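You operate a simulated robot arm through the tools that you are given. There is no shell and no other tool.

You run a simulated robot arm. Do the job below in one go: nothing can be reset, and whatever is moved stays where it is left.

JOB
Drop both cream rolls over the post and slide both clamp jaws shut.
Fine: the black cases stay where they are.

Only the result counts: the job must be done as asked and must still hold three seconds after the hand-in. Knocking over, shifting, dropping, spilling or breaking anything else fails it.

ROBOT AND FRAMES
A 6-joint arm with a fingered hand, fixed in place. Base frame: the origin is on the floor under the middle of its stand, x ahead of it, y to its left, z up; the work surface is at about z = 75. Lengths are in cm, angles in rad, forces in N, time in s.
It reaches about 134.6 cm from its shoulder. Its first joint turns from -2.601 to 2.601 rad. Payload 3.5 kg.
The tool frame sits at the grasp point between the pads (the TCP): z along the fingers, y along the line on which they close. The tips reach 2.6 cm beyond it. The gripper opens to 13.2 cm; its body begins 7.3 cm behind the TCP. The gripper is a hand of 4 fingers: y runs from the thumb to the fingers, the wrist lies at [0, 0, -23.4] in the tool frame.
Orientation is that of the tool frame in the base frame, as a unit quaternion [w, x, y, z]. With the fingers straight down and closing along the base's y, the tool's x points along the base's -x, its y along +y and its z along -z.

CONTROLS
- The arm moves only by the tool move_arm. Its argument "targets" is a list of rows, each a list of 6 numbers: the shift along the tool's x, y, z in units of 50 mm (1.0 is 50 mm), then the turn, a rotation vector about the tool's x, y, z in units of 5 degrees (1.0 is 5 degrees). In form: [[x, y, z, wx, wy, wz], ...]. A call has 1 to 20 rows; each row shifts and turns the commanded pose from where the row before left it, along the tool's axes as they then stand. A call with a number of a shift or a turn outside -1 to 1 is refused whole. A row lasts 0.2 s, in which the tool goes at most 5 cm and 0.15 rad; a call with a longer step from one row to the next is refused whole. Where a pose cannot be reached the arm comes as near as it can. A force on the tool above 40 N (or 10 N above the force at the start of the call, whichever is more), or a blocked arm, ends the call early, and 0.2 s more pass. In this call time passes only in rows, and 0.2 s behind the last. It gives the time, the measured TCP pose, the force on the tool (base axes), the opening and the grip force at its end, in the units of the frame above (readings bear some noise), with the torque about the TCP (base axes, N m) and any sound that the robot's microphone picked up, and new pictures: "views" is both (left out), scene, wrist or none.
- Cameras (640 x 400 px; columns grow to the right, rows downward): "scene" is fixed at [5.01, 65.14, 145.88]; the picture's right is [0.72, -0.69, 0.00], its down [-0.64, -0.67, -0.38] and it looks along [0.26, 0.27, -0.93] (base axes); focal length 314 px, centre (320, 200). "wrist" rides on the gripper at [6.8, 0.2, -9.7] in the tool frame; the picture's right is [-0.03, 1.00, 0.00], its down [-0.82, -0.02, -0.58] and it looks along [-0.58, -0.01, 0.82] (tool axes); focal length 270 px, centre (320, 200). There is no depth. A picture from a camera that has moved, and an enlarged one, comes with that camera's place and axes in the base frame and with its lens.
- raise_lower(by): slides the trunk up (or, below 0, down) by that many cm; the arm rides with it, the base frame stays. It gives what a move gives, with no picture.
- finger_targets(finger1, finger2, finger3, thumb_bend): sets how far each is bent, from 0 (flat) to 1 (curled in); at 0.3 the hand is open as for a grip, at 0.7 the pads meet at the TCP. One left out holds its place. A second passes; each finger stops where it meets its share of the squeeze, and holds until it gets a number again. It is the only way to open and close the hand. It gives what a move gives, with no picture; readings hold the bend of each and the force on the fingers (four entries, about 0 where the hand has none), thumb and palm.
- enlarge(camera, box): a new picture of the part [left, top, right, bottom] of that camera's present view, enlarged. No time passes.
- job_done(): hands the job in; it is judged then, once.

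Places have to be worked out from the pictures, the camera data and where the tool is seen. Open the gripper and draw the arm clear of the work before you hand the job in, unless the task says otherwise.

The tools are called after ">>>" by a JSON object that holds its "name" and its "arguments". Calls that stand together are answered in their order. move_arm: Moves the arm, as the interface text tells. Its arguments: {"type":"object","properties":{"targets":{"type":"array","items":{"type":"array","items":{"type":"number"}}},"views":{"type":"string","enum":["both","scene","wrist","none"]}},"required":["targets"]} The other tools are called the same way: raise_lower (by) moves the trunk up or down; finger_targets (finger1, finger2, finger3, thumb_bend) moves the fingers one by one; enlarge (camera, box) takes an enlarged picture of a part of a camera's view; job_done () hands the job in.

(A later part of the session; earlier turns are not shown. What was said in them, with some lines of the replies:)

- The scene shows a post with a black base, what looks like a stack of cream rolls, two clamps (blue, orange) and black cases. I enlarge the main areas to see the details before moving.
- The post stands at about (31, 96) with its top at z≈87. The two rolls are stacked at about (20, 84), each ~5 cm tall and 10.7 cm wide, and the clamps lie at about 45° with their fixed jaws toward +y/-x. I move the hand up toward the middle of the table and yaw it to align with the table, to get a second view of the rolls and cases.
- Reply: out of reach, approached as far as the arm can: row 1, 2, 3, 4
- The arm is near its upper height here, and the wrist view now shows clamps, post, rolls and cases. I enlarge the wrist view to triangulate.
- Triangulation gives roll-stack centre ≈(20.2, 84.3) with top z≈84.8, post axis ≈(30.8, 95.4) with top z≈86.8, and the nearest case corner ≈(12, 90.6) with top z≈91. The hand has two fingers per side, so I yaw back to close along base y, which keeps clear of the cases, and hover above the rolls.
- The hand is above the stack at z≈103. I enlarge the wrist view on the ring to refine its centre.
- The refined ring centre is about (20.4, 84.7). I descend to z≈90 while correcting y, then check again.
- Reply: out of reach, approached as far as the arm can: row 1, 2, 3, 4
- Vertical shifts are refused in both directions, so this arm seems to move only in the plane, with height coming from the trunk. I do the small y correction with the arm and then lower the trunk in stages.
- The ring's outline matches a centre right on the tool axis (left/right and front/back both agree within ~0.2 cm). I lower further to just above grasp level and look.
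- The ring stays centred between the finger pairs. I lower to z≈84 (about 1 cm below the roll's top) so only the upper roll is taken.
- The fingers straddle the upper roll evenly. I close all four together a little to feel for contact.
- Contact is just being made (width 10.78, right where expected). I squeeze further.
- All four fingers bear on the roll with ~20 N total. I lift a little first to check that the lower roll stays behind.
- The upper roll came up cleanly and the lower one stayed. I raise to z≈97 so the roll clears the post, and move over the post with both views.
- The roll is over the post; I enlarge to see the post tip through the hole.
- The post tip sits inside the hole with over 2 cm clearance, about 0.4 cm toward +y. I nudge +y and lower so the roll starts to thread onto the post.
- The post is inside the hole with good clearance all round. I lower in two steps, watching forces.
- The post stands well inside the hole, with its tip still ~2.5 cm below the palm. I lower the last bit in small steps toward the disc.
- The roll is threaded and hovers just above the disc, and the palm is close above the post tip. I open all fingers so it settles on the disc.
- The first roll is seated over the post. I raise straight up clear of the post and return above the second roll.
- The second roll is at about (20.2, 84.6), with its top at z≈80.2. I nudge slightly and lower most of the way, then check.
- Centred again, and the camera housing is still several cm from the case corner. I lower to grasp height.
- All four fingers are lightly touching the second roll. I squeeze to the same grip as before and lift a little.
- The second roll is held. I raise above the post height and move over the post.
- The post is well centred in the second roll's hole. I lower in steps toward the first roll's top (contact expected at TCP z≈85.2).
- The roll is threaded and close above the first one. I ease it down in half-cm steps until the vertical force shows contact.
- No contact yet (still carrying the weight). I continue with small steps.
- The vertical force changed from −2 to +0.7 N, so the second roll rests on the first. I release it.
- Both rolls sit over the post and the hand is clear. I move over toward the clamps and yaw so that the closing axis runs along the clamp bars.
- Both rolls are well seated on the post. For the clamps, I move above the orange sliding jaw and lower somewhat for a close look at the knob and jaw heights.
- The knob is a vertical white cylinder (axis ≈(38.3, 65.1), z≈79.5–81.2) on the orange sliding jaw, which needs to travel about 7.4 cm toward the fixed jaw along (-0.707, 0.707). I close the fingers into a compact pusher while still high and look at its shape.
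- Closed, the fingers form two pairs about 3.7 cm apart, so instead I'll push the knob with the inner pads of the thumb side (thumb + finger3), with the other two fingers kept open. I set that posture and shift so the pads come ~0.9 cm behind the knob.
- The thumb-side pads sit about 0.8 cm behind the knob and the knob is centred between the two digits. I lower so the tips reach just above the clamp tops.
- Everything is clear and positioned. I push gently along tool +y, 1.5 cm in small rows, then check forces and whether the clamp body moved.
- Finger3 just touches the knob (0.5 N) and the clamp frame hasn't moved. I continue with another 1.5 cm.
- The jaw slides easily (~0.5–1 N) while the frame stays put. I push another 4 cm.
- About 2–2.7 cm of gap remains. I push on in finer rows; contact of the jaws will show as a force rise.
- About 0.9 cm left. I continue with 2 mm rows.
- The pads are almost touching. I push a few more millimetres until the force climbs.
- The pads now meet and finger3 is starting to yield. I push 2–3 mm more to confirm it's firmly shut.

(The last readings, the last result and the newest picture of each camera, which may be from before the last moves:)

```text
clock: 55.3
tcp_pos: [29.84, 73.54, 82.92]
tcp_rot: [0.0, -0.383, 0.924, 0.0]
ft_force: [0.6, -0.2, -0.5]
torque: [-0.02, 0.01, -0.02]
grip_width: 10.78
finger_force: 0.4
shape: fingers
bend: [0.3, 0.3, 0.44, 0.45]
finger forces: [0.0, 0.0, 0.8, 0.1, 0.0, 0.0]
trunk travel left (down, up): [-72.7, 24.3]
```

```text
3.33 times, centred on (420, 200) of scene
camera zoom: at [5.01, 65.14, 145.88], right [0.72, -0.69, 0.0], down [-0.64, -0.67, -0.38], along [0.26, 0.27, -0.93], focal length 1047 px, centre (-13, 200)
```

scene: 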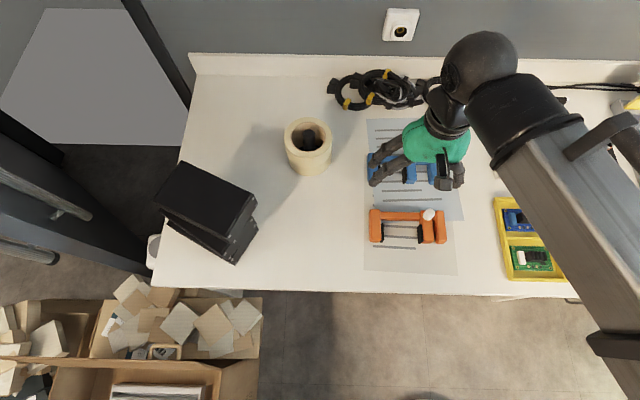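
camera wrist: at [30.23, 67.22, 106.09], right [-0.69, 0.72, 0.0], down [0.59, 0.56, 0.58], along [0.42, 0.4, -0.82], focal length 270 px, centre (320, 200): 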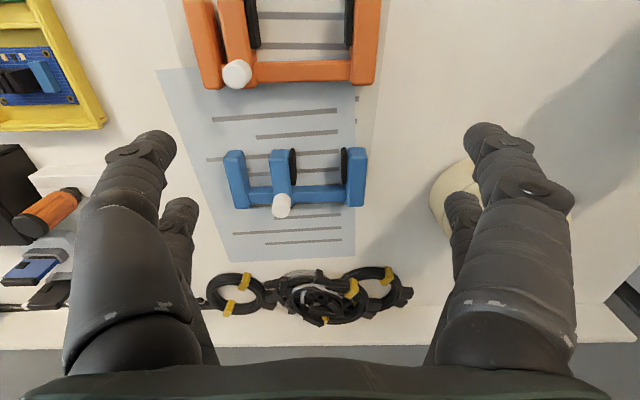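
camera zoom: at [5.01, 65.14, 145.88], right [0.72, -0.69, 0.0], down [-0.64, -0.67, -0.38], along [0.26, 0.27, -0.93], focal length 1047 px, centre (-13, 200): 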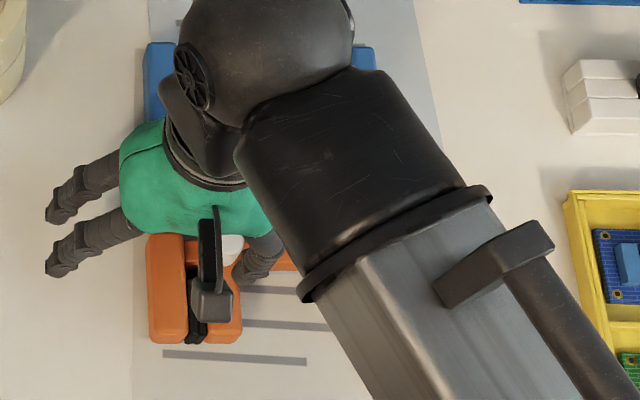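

The pads are in full contact, and the last step nudged the whole clamp by about 2 mm, so I stop pushing. I back off from the knob and raise to inspect.

>>> {"name": "move_arm", "arguments": {"targets": [[0, -0.1, 0, 0, 0, 0], [0, -0.12, 0, 0, 0, 0]], "views": "none"}}

>>> {"name": "raise_lower", "arguments": {"by": 10}}

>>> {"name": "enlarge", "arguments": {"camera": "wrist", "box": [180, 0, 460, 200]}}

>>> {"name": "enlarge", "arguments": {"camera": "scene", "box": [330, 140, 490, 260]}}

```text
clock: 55.9
tcp_pos: [30.46, 72.71, 82.87]
tcp_rot: [0.0, -0.383, 0.924, 0.0]
ft_force: [0.3, -0.6, -0.7]
torque: [0.0, -0.02, -0.03]
grip_width: 10.75
finger_force: 0.1
shape: fingers
bend: [0.3, 0.3, 0.45, 0.45]
finger forces: [0.0, 0.1, 0.1, 0.1, 0.0, 0.0]
trunk travel left (down, up): [-72.7, 24.3]
```

```text
clock: 57.3
tcp_pos: [30.5, 72.81, 92.75]
tcp_rot: [-0.001, -0.383, 0.924, 0.0]
ft_force: [0.0, 0.0, -0.2]
torque: [0.01, -0.02, 0.0]
grip_width: 10.74
finger_force: 0.1
shape: fingers
bend: [0.3, 0.3, 0.45, 0.45]
finger forces: [0.1, 0.0, 0.0, 0.0, 0.0, 0.0]
trunk travel left (down, up): [-82.7, 14.3]
```

```text
2.00 times, centred on (320, 100) of wrist
camera zoom: at [25.65, 68.08, 102.39], right [-0.69, 0.72, 0.0], down [0.59, 0.56, 0.58], along [0.42, 0.4, -0.82], focal length 541 px, centre (320, 400)
```

zoom: 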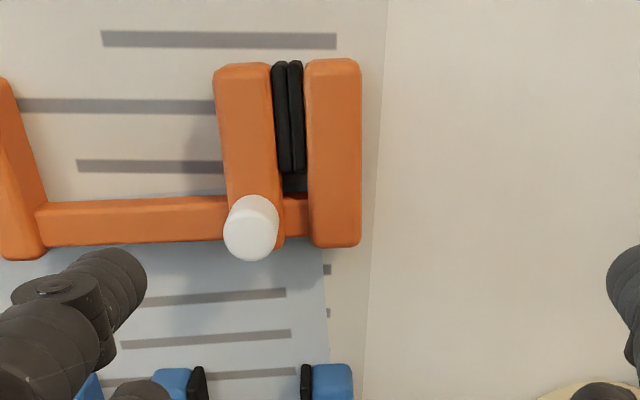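

```text
3.33 times, centred on (410, 200) of scene
camera zoom: at [5.01, 65.14, 145.88], right [0.72, -0.69, 0.0], down [-0.64, -0.67, -0.38], along [0.26, 0.27, -0.93], focal length 1047 px, centre (20, 200)
```

zoom: 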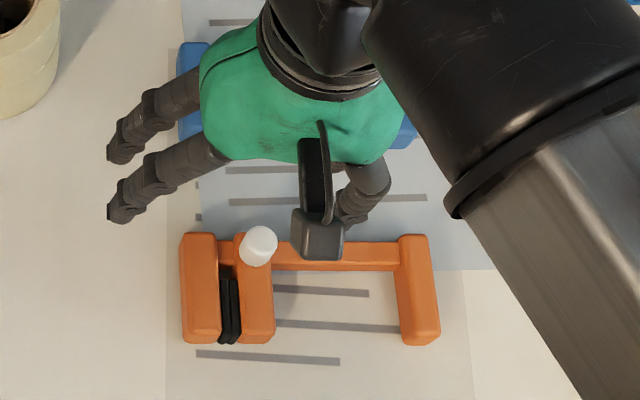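

The orange clamp is shut (pads touching). For the blue clamp I estimate its knob at about (46.7, 76.7), so I move the hand there at safe height and curl the leading fingers a bit more to stay clear of the rolls.

>>> {"name": "move_arm", "arguments": {"targets": [[-0.71, -0.35, 0, 0, 0, 0], [-0.71, -0.35, 0, 0, 0, 0], [-0.71, -0.35, 0, 0, 0, 0], [-0.71, -0.35, 0, 0, 0, 0]], "views": "none"}}

>>> {"name": "finger_targets", "arguments": {"finger1": 0.45, "finger2": 0.45, "finger3": 0.45, "thumb_bend": 0.45}}

>>> {"name": "enlarge", "arguments": {"camera": "wrist", "box": [0, 0, 640, 400]}}

>>> {"name": "enlarge", "arguments": {"camera": "wrist", "box": [200, 30, 440, 200]}}

>>> {"name": "enlarge", "arguments": {"camera": "scene", "box": [330, 100, 490, 260]}}

```text
clock: 58.3
tcp_pos: [45.64, 77.92, 92.71]
tcp_rot: [0.0, -0.383, 0.924, -0.001]
ft_force: [-1.1, -0.2, 0.2]
torque: [-0.01, 0.0, 0.01]
grip_width: 10.76
finger_force: 0.1
shape: fingers
bend: [0.3, 0.3, 0.45, 0.45]
finger forces: [0.0, 0.0, 0.0, 0.1, 0.0, 0.1]
trunk travel left (down, up): [-82.7, 14.3]
```

```text
clock: 59.3
tcp_pos: [45.63, 77.88, 92.75]
tcp_rot: [0.0, -0.382, 0.924, 0.001]
ft_force: [-0.5, 0.3, 0.1]
torque: [-0.02, -0.02, -0.01]
grip_width: 8.33
finger_force: 0.0
shape: fingers
bend: [0.45, 0.45, 0.45, 0.45]
finger forces: [0.0, 0.0, 0.0, 0.1, 0.1, 0.0]
trunk travel left (down, up): [-82.7, 14.3]
```

```text
1.00 times, centred on (320, 200) of wrist (not enlarged: the box is as wide or as high as the picture)
camera zoom: at [40.65, 73.13, 102.39], right [-0.69, 0.72, 0.0], down [0.59, 0.56, 0.58], along [0.42, 0.4, -0.82], focal length 270 px, centre (320, 200)
```

zoom: 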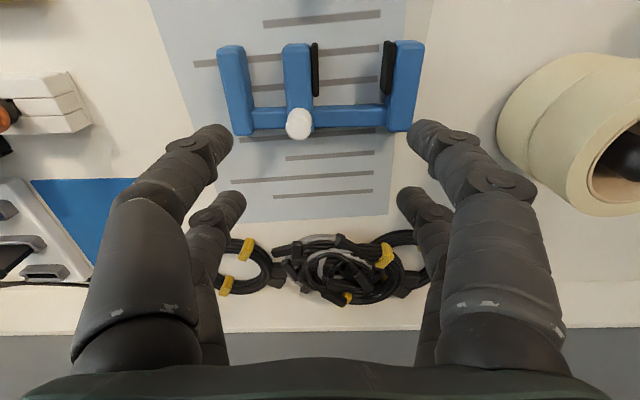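

```text
2.35 times, centred on (320, 115) of wrist
camera zoom: at [40.65, 73.13, 102.39], right [-0.69, 0.72, 0.0], down [0.59, 0.56, 0.58], along [0.42, 0.4, -0.82], focal length 636 px, centre (320, 400)
```

zoom: 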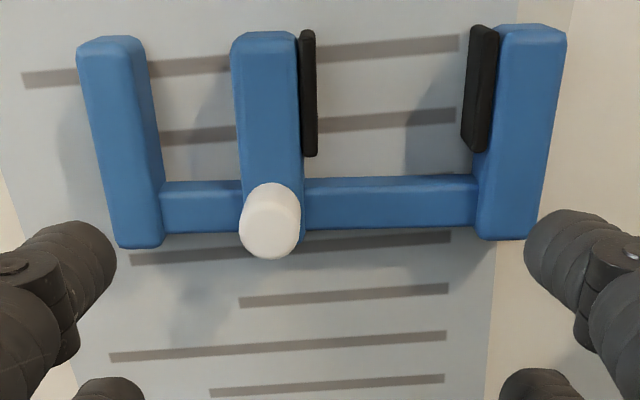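

```text
2.50 times, centred on (410, 180) of scene
camera zoom: at [5.01, 65.14, 145.88], right [0.72, -0.69, 0.0], down [-0.64, -0.67, -0.38], along [0.26, 0.27, -0.93], focal length 785 px, centre (95, 250)
```

zoom: 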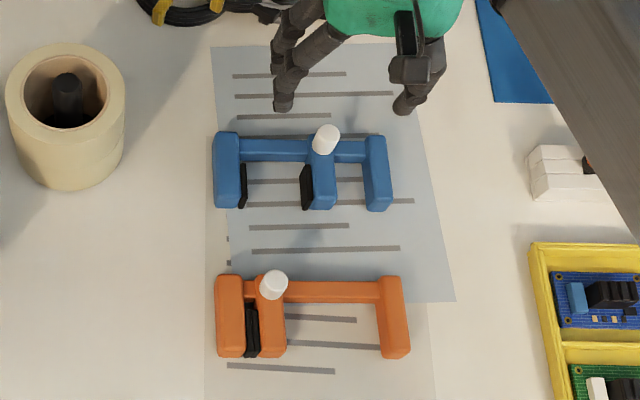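

The blue knob is at about (-0.9, -1.6) cm in the tool frame. I shift to put it at x≈0.1, y≈-2.0 (pads ~1 cm behind it), lower partway and check.

>>> {"name": "move_arm", "arguments": {"targets": [[-0.2, 0.07, 0, 0, 0, 0]], "views": "none"}}

>>> {"name": "raise_lower", "arguments": {"by": -7.5}}

>>> {"name": "enlarge", "arguments": {"camera": "wrist", "box": [140, 30, 520, 270]}}

>>> {"name": "enlarge", "arguments": {"camera": "scene", "box": [330, 100, 490, 260]}}

```text
clock: 59.7
tcp_pos: [46.03, 78.85, 92.79]
tcp_rot: [0.0, -0.383, 0.924, 0.0]
ft_force: [0.5, -0.3, 0.3]
torque: [-0.02, 0.0, 0.03]
grip_width: 8.31
finger_force: 0.1
shape: fingers
bend: [0.45, 0.45, 0.45, 0.45]
finger forces: [0.1, 0.0, 0.0, 0.0, 0.0, 0.1]
trunk travel left (down, up): [-82.7, 14.3]
```

```text
clock: 60.8
tcp_pos: [46.06, 78.83, 85.36]
tcp_rot: [0.0, -0.382, 0.924, 0.0]
ft_force: [0.3, 0.7, -0.1]
torque: [0.0, 0.04, -0.01]
grip_width: 8.33
finger_force: 0.1
shape: fingers
bend: [0.45, 0.45, 0.45, 0.45]
finger forces: [0.0, 0.1, 0.0, 0.0, 0.0, 0.1]
trunk travel left (down, up): [-75.2, 21.8]
```

```text
1.67 times, centred on (330, 150) of wrist
camera zoom: at [41.09, 74.09, 94.9], right [-0.69, 0.72, 0.0], down [0.59, 0.56, 0.58], along [0.42, 0.4, -0.82], focal length 450 px, centre (303, 283)
```

zoom: 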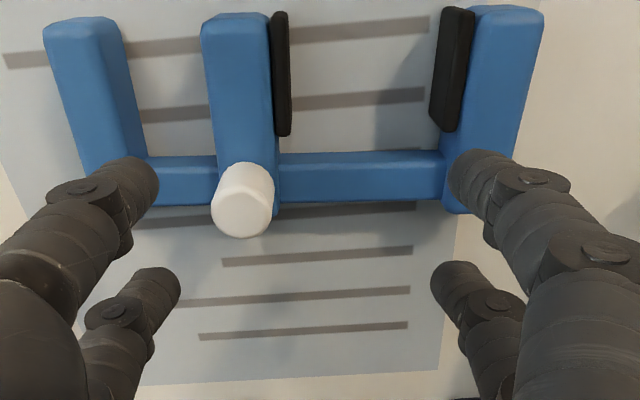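

```text
2.50 times, centred on (410, 180) of scene
camera zoom: at [5.01, 65.14, 145.88], right [0.72, -0.69, 0.0], down [-0.64, -0.67, -0.38], along [0.26, 0.27, -0.93], focal length 785 px, centre (95, 250)
```

zoom: 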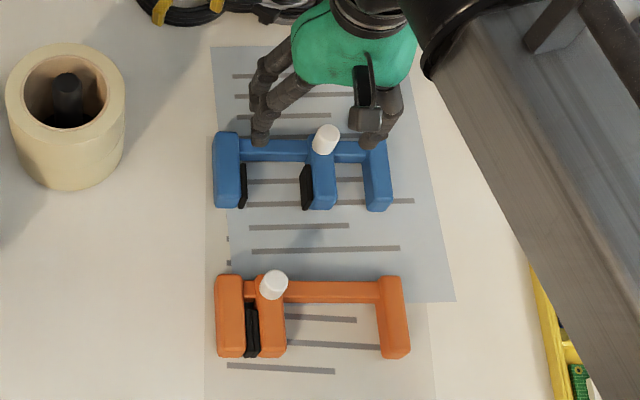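

The knob is at about (0.2, -1.9) in the tool frame, just as planned. I lower the remaining 2.5 cm and push 1.3 cm to make contact.

>>> {"name": "raise_lower", "arguments": {"by": -2.5}}

>>> {"name": "move_arm", "arguments": {"targets": [[0, 0.08, 0, 0, 0, 0], [0, 0.08, 0, 0, 0, 0], [0, 0.08, 0, 0, 0, 0], [0, 0.06, 0, 0, 0, 0]], "views": "none"}}

>>> {"name": "enlarge", "arguments": {"camera": "wrist", "box": [140, 30, 520, 270]}}

>>> {"name": "enlarge", "arguments": {"camera": "scene", "box": [330, 100, 490, 260]}}

```text
clock: 61.5
tcp_pos: [45.96, 78.85, 82.84]
tcp_rot: [0.0, -0.382, 0.924, 0.001]
ft_force: [0.2, -1.1, -0.9]
torque: [-0.01, -0.03, 0.04]
grip_width: 8.3
finger_force: 0.1
shape: fingers
bend: [0.45, 0.45, 0.45, 0.45]
finger forces: [0.0, 0.0, 0.0, 0.0, 0.0, 0.0]
trunk travel left (down, up): [-72.7, 24.3]
```

```text
clock: 62.5
tcp_pos: [44.89, 79.92, 82.75]
tcp_rot: [0.0, -0.383, 0.924, 0.0]
ft_force: [0.1, 0.4, 0.0]
torque: [0.01, -0.01, 0.02]
grip_width: 8.32
finger_force: 0.1
shape: fingers
bend: [0.45, 0.45, 0.45, 0.45]
finger forces: [0.0, 0.0, 0.0, 0.0, 0.0, 0.1]
trunk travel left (down, up): [-72.7, 24.3]
```

```text
1.67 times, centred on (330, 150) of wrist
camera zoom: at [40.03, 75.19, 92.39], right [-0.69, 0.72, 0.0], down [0.59, 0.56, 0.58], along [0.42, 0.4, -0.82], focal length 450 px, centre (303, 283)
```

zoom: 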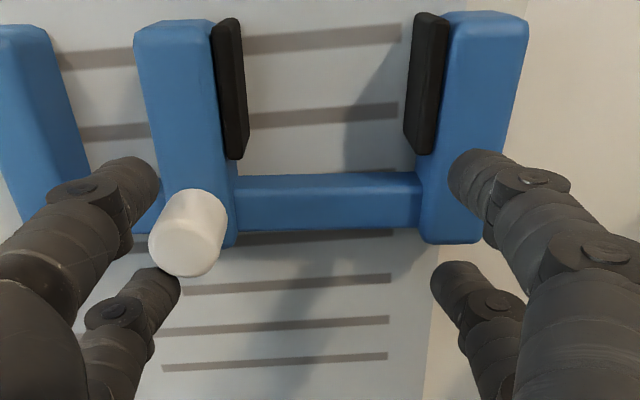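

```text
2.50 times, centred on (410, 180) of scene
camera zoom: at [5.01, 65.14, 145.88], right [0.72, -0.69, 0.0], down [-0.64, -0.67, -0.38], along [0.26, 0.27, -0.93], focal length 785 px, centre (95, 250)
```

zoom: 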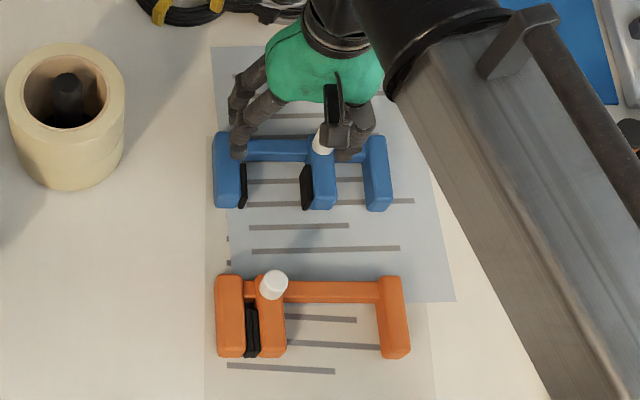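

Contact is imminent and nothing else is touched. I push 4 cm along the bar.

>>> {"name": "move_arm", "arguments": {"targets": [[0, 0.08, 0, 0, 0, 0], [0, 0.08, 0, 0, 0, 0], [0, 0.1, 0, 0, 0, 0], [0, 0.1, 0, 0, 0, 0], [0, 0.1, 0, 0, 0, 0], [0, 0.1, 0, 0, 0, 0], [0, 0.1, 0, 0, 0, 0], [0, 0.1, 0, 0, 0, 0]], "views": "none"}}

>>> {"name": "enlarge", "arguments": {"camera": "wrist", "box": [140, 30, 520, 270]}}

>>> {"name": "enlarge", "arguments": {"camera": "scene", "box": [330, 100, 490, 260]}}

```text
clock: 64.3
tcp_pos: [42.31, 82.67, 82.71]
tcp_rot: [0.001, -0.383, 0.924, 0.0]
ft_force: [0.9, 0.1, -0.2]
torque: [-0.01, -0.02, 0.02]
grip_width: 8.3
finger_force: 0.6
shape: fingers
bend: [0.45, 0.45, 0.45, 0.45]
finger forces: [0.0, 0.0, 0.6, 0.0, 0.1, 0.0]
trunk travel left (down, up): [-72.7, 24.3]
```

```text
1.67 times, centred on (330, 150) of wrist
camera zoom: at [37.36, 77.86, 92.39], right [-0.69, 0.72, 0.0], down [0.59, 0.56, 0.58], along [0.42, 0.4, -0.82], focal length 450 px, centre (303, 283)
```

zoom: 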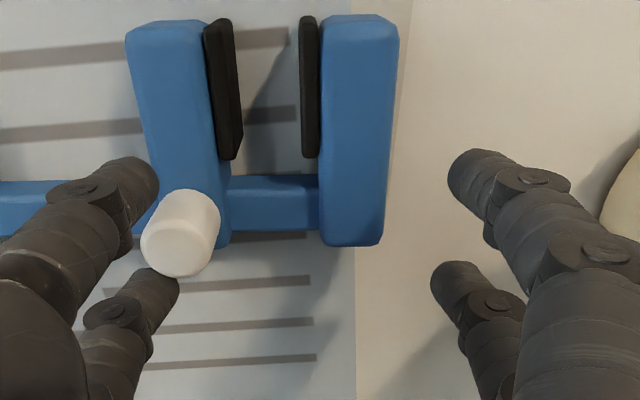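

```text
2.50 times, centred on (410, 180) of scene
camera zoom: at [5.01, 65.14, 145.88], right [0.72, -0.69, 0.0], down [-0.64, -0.67, -0.38], along [0.26, 0.27, -0.93], focal length 785 px, centre (95, 250)
```

zoom: 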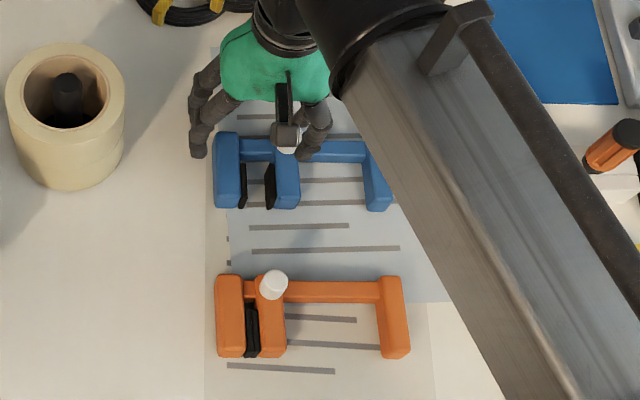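

About 2 cm of gap remains and the frame hasn't moved. I push 1.4 cm more in fine rows.

>>> {"name": "move_arm", "arguments": {"targets": [[0, 0.07, 0, 0, 0, 0], [0, 0.07, 0, 0, 0, 0], [0, 0.07, 0, 0, 0, 0], [0, 0.07, 0, 0, 0, 0]], "views": "none"}}

>>> {"name": "enlarge", "arguments": {"camera": "wrist", "box": [200, 30, 380, 210]}}

>>> {"name": "enlarge", "arguments": {"camera": "scene", "box": [330, 100, 490, 260]}}

```text
clock: 65.3
tcp_pos: [41.23, 83.56, 82.89]
tcp_rot: [0.0, -0.382, 0.924, -0.001]
ft_force: [-0.1, 0.4, 0.7]
torque: [0.01, 0.01, 0.01]
grip_width: 8.29
finger_force: 0.2
shape: fingers
bend: [0.45, 0.45, 0.45, 0.45]
finger forces: [0.1, 0.0, 0.9, 0.0, 0.0, 0.0]
trunk travel left (down, up): [-72.7, 24.3]
```

```text
2.22 times, centred on (290, 120) of wrist
camera zoom: at [36.36, 78.84, 92.39], right [-0.69, 0.72, 0.0], down [0.59, 0.56, 0.58], along [0.42, 0.4, -0.82], focal length 601 px, centre (387, 378)
```

zoom: 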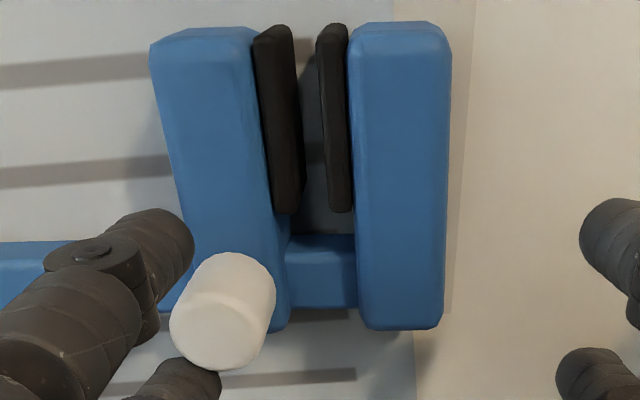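

```text
2.50 times, centred on (410, 180) of scene
camera zoom: at [5.01, 65.14, 145.88], right [0.72, -0.69, 0.0], down [-0.64, -0.67, -0.38], along [0.26, 0.27, -0.93], focal length 785 px, centre (95, 250)
```

zoom: 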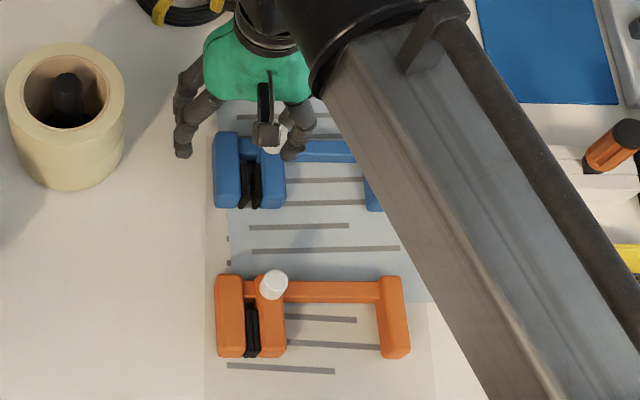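

About 0.7 cm left. I push 0.5 cm in small rows, then inspect.

>>> {"name": "move_arm", "arguments": {"targets": [[0, 0.035, 0, 0, 0, 0], [0, 0.035, 0, 0, 0, 0], [0, 0.03, 0, 0, 0, 0]], "views": "none"}}

>>> {"name": "enlarge", "arguments": {"camera": "wrist", "box": [200, 30, 380, 210]}}

```text
clock: 66.1
tcp_pos: [40.88, 84.06, 82.92]
tcp_rot: [0.0, -0.383, 0.924, 0.0]
ft_force: [-0.3, 0.3, 0.0]
torque: [0.0, 0.0, 0.01]
grip_width: 8.33
finger_force: 0.4
shape: fingers
bend: [0.45, 0.45, 0.45, 0.45]
finger forces: [0.1, 0.0, 0.8, 0.0, 0.0, 0.1]
trunk travel left (down, up): [-72.7, 24.3]
```

```text
2.22 times, centred on (290, 120) of wrist
camera zoom: at [35.97, 79.18, 92.39], right [-0.69, 0.72, 0.0], down [0.59, 0.56, 0.58], along [0.42, 0.4, -0.82], focal length 601 px, centre (387, 378)
```

zoom: 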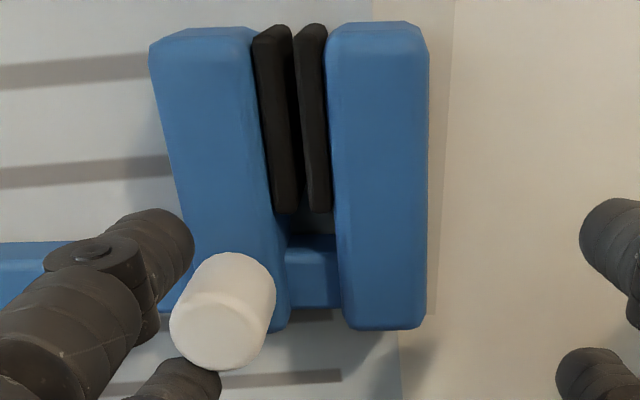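

Only 1–2 mm left. I push 2 mm more in 1 mm rows.

>>> {"name": "move_arm", "arguments": {"targets": [[0, 0.02, 0, 0, 0, 0], [0, 0.02, 0, 0, 0, 0]], "views": "none"}}

>>> {"name": "enlarge", "arguments": {"camera": "wrist", "box": [200, 30, 380, 210]}}

```text
clock: 66.7
tcp_pos: [40.9, 84.12, 82.78]
tcp_rot: [-0.001, -0.383, 0.924, 0.0]
ft_force: [-0.4, 0.2, 0.0]
torque: [0.02, -0.05, 0.02]
grip_width: 8.27
finger_force: 0.3
shape: fingers
bend: [0.45, 0.45, 0.45, 0.45]
finger forces: [0.1, 0.0, 0.5, 0.0, 0.0, 0.0]
trunk travel left (down, up): [-72.7, 24.3]
```

```text
2.22 times, centred on (290, 120) of wrist
camera zoom: at [35.86, 79.35, 92.39], right [-0.69, 0.72, 0.0], down [0.59, 0.56, 0.58], along [0.42, 0.4, -0.82], focal length 601 px, centre (387, 378)
```

zoom: 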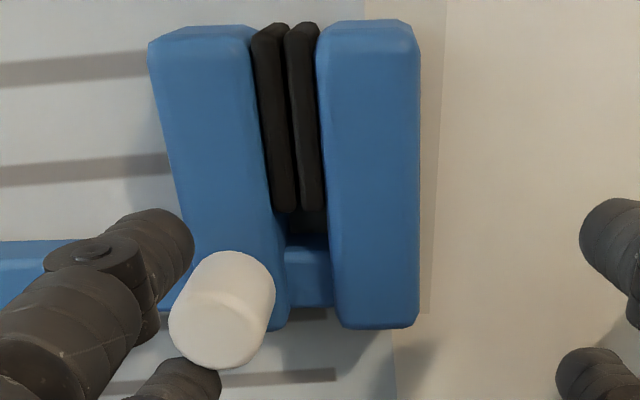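

The pads are practically touching and the frame still hasn't moved. One more 1 mm row to confirm contact.

>>> {"name": "move_arm", "arguments": {"targets": [[0, 0.025, 0, 0, 0, 0]], "views": "none"}}

>>> {"name": "enlarge", "arguments": {"camera": "wrist", "box": [200, 30, 380, 210]}}

>>> {"name": "enlarge", "arguments": {"camera": "wrist", "box": [260, 30, 340, 110]}}

```text
clock: 67.1
tcp_pos: [40.73, 84.26, 82.84]
tcp_rot: [0.001, -0.382, 0.924, -0.001]
ft_force: [0.9, -0.2, -0.4]
torque: [-0.01, -0.04, 0.02]
grip_width: 8.3
finger_force: 0.2
shape: fingers
bend: [0.45, 0.45, 0.45, 0.45]
finger forces: [0.1, 0.0, 0.4, 0.0, 0.0, 0.0]
trunk travel left (down, up): [-72.7, 24.3]
```

```text
2.22 times, centred on (290, 120) of wrist
camera zoom: at [35.78, 79.44, 92.39], right [-0.69, 0.72, 0.0], down [0.59, 0.56, 0.58], along [0.42, 0.4, -0.82], focal length 601 px, centre (387, 378)
```

zoom: 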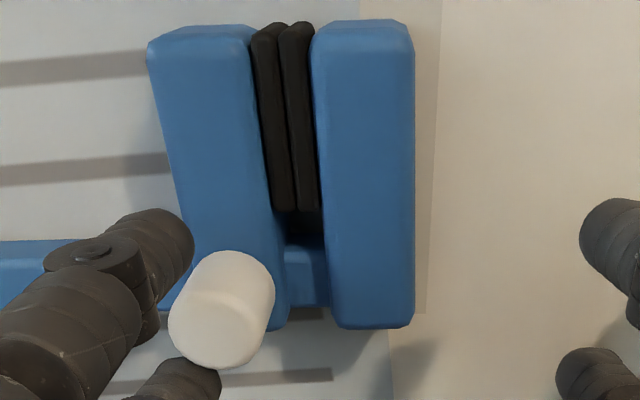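

```text
5.00 times, centred on (300, 70) of wrist
camera zoom: at [35.78, 79.44, 92.39], right [-0.69, 0.72, 0.0], down [0.59, 0.56, 0.58], along [0.42, 0.4, -0.82], focal length 1351 px, centre (420, 850)
```

zoom: 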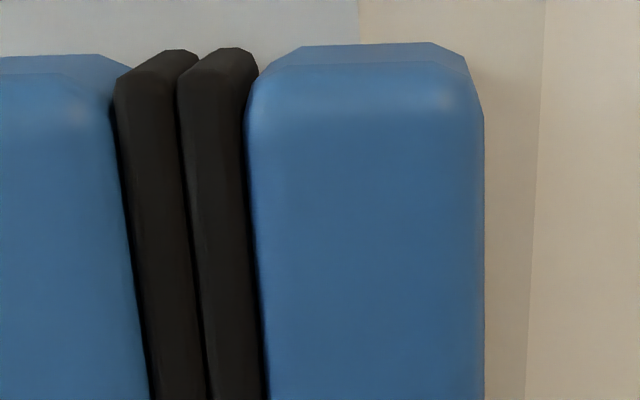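

Virtually closed, with the frame still in place (same distance to the paper edge). One more 1 mm to make sure they bear on each other.

>>> {"name": "move_arm", "arguments": {"targets": [[0, 0.02, 0, 0, 0, 0]], "views": "none"}}

>>> {"name": "enlarge", "arguments": {"camera": "wrist", "box": [200, 30, 380, 210]}}

>>> {"name": "enlarge", "arguments": {"camera": "wrist", "box": [260, 30, 340, 110]}}

```text
clock: 67.5
tcp_pos: [40.64, 84.29, 82.84]
tcp_rot: [0.0, -0.383, 0.924, 0.0]
ft_force: [1.0, -0.4, 0.4]
torque: [-0.02, -0.01, 0.02]
grip_width: 8.28
finger_force: 0.7
shape: fingers
bend: [0.45, 0.45, 0.44, 0.45]
finger forces: [0.0, 0.1, 0.7, 0.1, 0.0, 0.0]
trunk travel left (down, up): [-72.7, 24.3]
```

```text
2.22 times, centred on (290, 120) of wrist
camera zoom: at [35.72, 79.49, 92.39], right [-0.69, 0.72, 0.0], down [0.59, 0.56, 0.58], along [0.42, 0.4, -0.82], focal length 601 px, centre (387, 378)
```

zoom: 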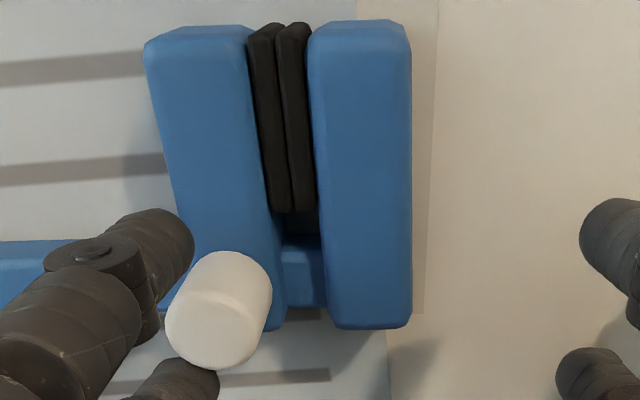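

```text
5.00 times, centred on (300, 70) of wrist
camera zoom: at [35.72, 79.49, 92.39], right [-0.69, 0.72, 0.0], down [0.59, 0.56, 0.58], along [0.42, 0.4, -0.82], focal length 1351 px, centre (420, 850)
```

zoom: 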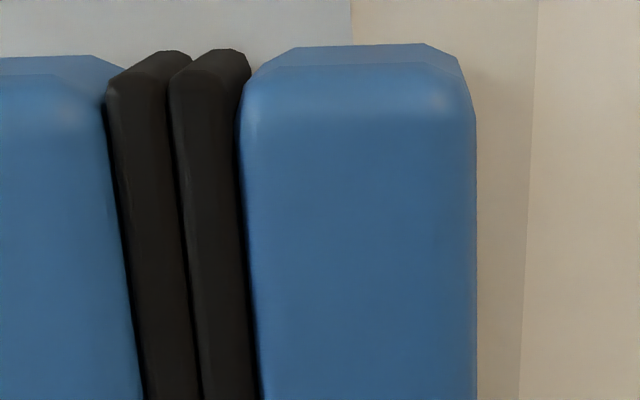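

The jaw no longer advances relative to the frame and the finger starts to yield, so the blue clamp is shut. I back off the knob and raise clear.

>>> {"name": "move_arm", "arguments": {"targets": [[0, -0.1, 0, 0, 0, 0], [0, -0.12, 0, 0, 0, 0]], "views": "none"}}

>>> {"name": "raise_lower", "arguments": {"by": 14}}

>>> {"name": "finger_targets", "arguments": {"finger1": 0.3, "finger2": 0.3, "finger3": 0.3, "thumb_bend": 0.3}}

>>> {"name": "enlarge", "arguments": {"camera": "wrist", "box": [180, 0, 460, 200]}}

>>> {"name": "enlarge", "arguments": {"camera": "scene", "box": [240, 80, 480, 270]}}

```text
clock: 68.1
tcp_pos: [41.42, 83.4, 82.78]
tcp_rot: [0.0, -0.382, 0.924, 0.0]
ft_force: [-0.2, -0.5, 0.3]
torque: [-0.01, 0.01, -0.01]
grip_width: 8.32
finger_force: 0.1
shape: fingers
bend: [0.45, 0.45, 0.45, 0.45]
finger forces: [0.0, 0.0, 0.0, 0.1, 0.0, 0.0]
trunk travel left (down, up): [-72.7, 24.3]
```

```text
clock: 69.8
tcp_pos: [41.39, 83.56, 96.74]
tcp_rot: [0.0, -0.383, 0.924, 0.0]
ft_force: [-0.4, -0.3, -0.2]
torque: [-0.01, 0.02, 0.01]
grip_width: 8.31
finger_force: 0.0
shape: fingers
bend: [0.45, 0.45, 0.45, 0.45]
finger forces: [0.0, 0.1, 0.1, 0.0, 0.1, 0.0]
trunk travel left (down, up): [-86.7, 10.3]
```

```text
clock: 70.8
tcp_pos: [41.43, 83.36, 96.9]
tcp_rot: [0.0, -0.383, 0.924, 0.0]
ft_force: [-1.0, -0.6, -0.6]
torque: [0.0, 0.01, 0.02]
grip_width: 13.24
finger_force: 0.0
shape: fingers
bend: [0.3, 0.3, 0.3, 0.3]
finger forces: [0.0, 0.1, 0.0, 0.0, 0.0, 0.0]
trunk travel left (down, up): [-86.7, 10.3]
```

```text
2.00 times, centred on (320, 100) of wrist
camera zoom: at [36.46, 78.72, 106.39], right [-0.69, 0.72, 0.0], down [0.59, 0.56, 0.58], along [0.42, 0.4, -0.82], focal length 541 px, centre (320, 400)
```

zoom: 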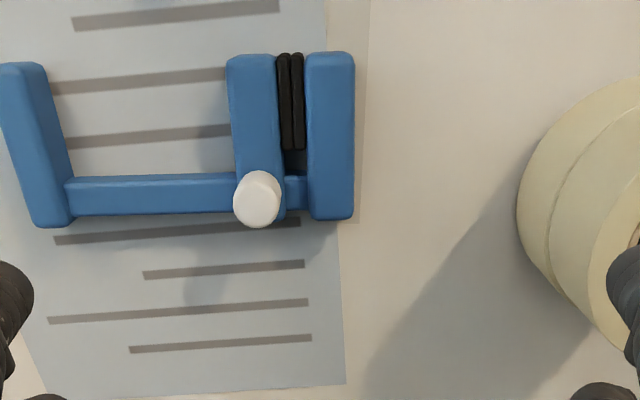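

```text
2.11 times, centred on (360, 175) of scene
camera zoom: at [5.01, 65.14, 145.88], right [0.72, -0.69, 0.0], down [-0.64, -0.67, -0.38], along [0.26, 0.27, -0.93], focal length 661 px, centre (236, 253)
```

zoom: 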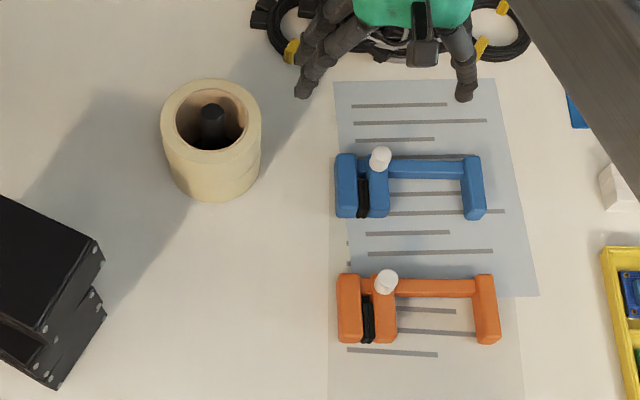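

Both clamps are shut and both rolls are on the post. I raise and draw the arm back toward its start pose, then take a final look.

>>> {"name": "raise_lower", "arguments": {"by": 6}}

>>> {"name": "move_arm", "arguments": {"targets": [[0.68, -0.41, 0, 0, 0, 0], [0.68, -0.41, 0, 0, 0, 0], [0.68, -0.41, 0, 0, 0, 0], [0.68, -0.41, 0, 0, 0, 0], [0.68, -0.41, 0, 0, 0, 0], [0.68, -0.41, 0, 0, 0, 0], [0.68, -0.41, 0, 0, 0, 0], [0.68, -0.41, 0, 0, 0, 0]], "views": "both"}}

>>> {"name": "enlarge", "arguments": {"camera": "scene", "box": [340, 130, 480, 260]}}

>>> {"name": "enlarge", "arguments": {"camera": "scene", "box": [140, 90, 350, 280]}}

```text
clock: 71.8
tcp_pos: [41.39, 83.39, 102.75]
tcp_rot: [-0.001, -0.383, 0.924, 0.0]
ft_force: [0.5, -1.2, 0.9]
torque: [0.01, 0.02, 0.04]
grip_width: 13.25
finger_force: 0.0
shape: fingers
bend: [0.3, 0.3, 0.3, 0.3]
finger forces: [0.1, 0.0, 0.1, 0.1, 0.1, 0.0]
trunk travel left (down, up): [-92.7, 4.3]
```

```text
clock: 73.6
tcp_pos: [33.62, 52.68, 102.75]
tcp_rot: [0.0, -0.382, 0.924, -0.001]
ft_force: [0.4, 0.6, 0.5]
torque: [0.01, 0.01, -0.01]
grip_width: 13.27
finger_force: 0.1
shape: fingers
bend: [0.3, 0.3, 0.3, 0.3]
finger forces: [0.1, 0.0, 0.0, 0.1, 0.0, 0.1]
trunk travel left (down, up): [-92.7, 4.3]
camera wrist: at [28.74, 47.82, 112.4], right [-0.69, 0.72, 0.0], down [0.59, 0.56, 0.58], along [0.42, 0.4, -0.82], focal length 270 px, centre (320, 200)
```

scene: 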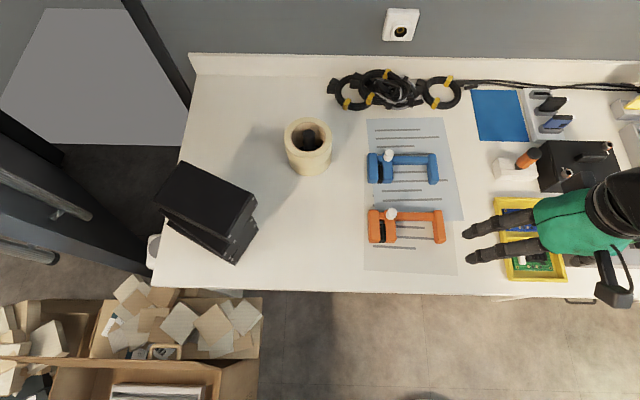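
wrist: 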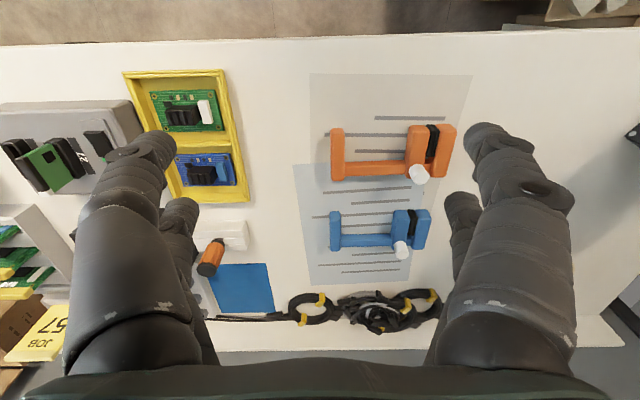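

```text
3.08 times, centred on (410, 195) of scene
camera zoom: at [5.01, 65.14, 145.88], right [0.72, -0.69, 0.0], down [-0.64, -0.67, -0.38], along [0.26, 0.27, -0.93], focal length 967 px, centre (43, 215)
```

zoom: 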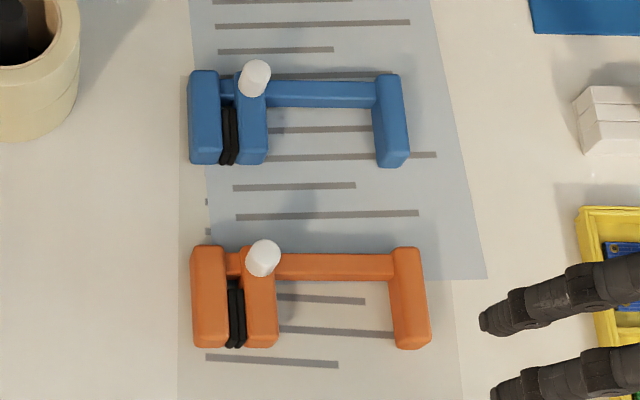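

```text
2.11 times, centred on (245, 185) of scene
camera zoom: at [5.01, 65.14, 145.88], right [0.72, -0.69, 0.0], down [-0.64, -0.67, -0.38], along [0.26, 0.27, -0.93], focal length 661 px, centre (478, 232)
```

zoom: 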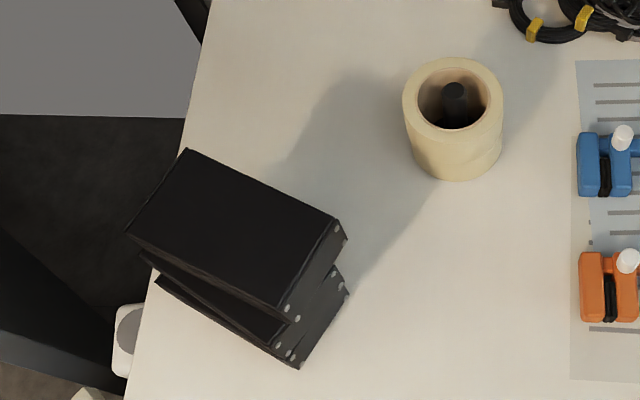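

The final view shows both rolls stacked over the post, both clamps shut, and the cases and everything else in place. The orange clamp's frame sits about 2 mm from where it started. The hand is open, high and clear of the work, so I hand in.

>>> {"name": "job_done", "arguments": {}}

```text
The job is handed in.
```

The job is handed in: both cream rolls are stacked over the post and both clamp jaws are shut with their pads touching. The result of the judging did not come back to me.

- **Orange clamp:** the last push moved its whole frame by about 2 mm. The blue clamp moved about 1 mm or less.
- **Black cases:** they are where they were, and I saw nothing else on the table disturbed.
- **Hand:** it is open and drawn back, about 25 cm above the table.
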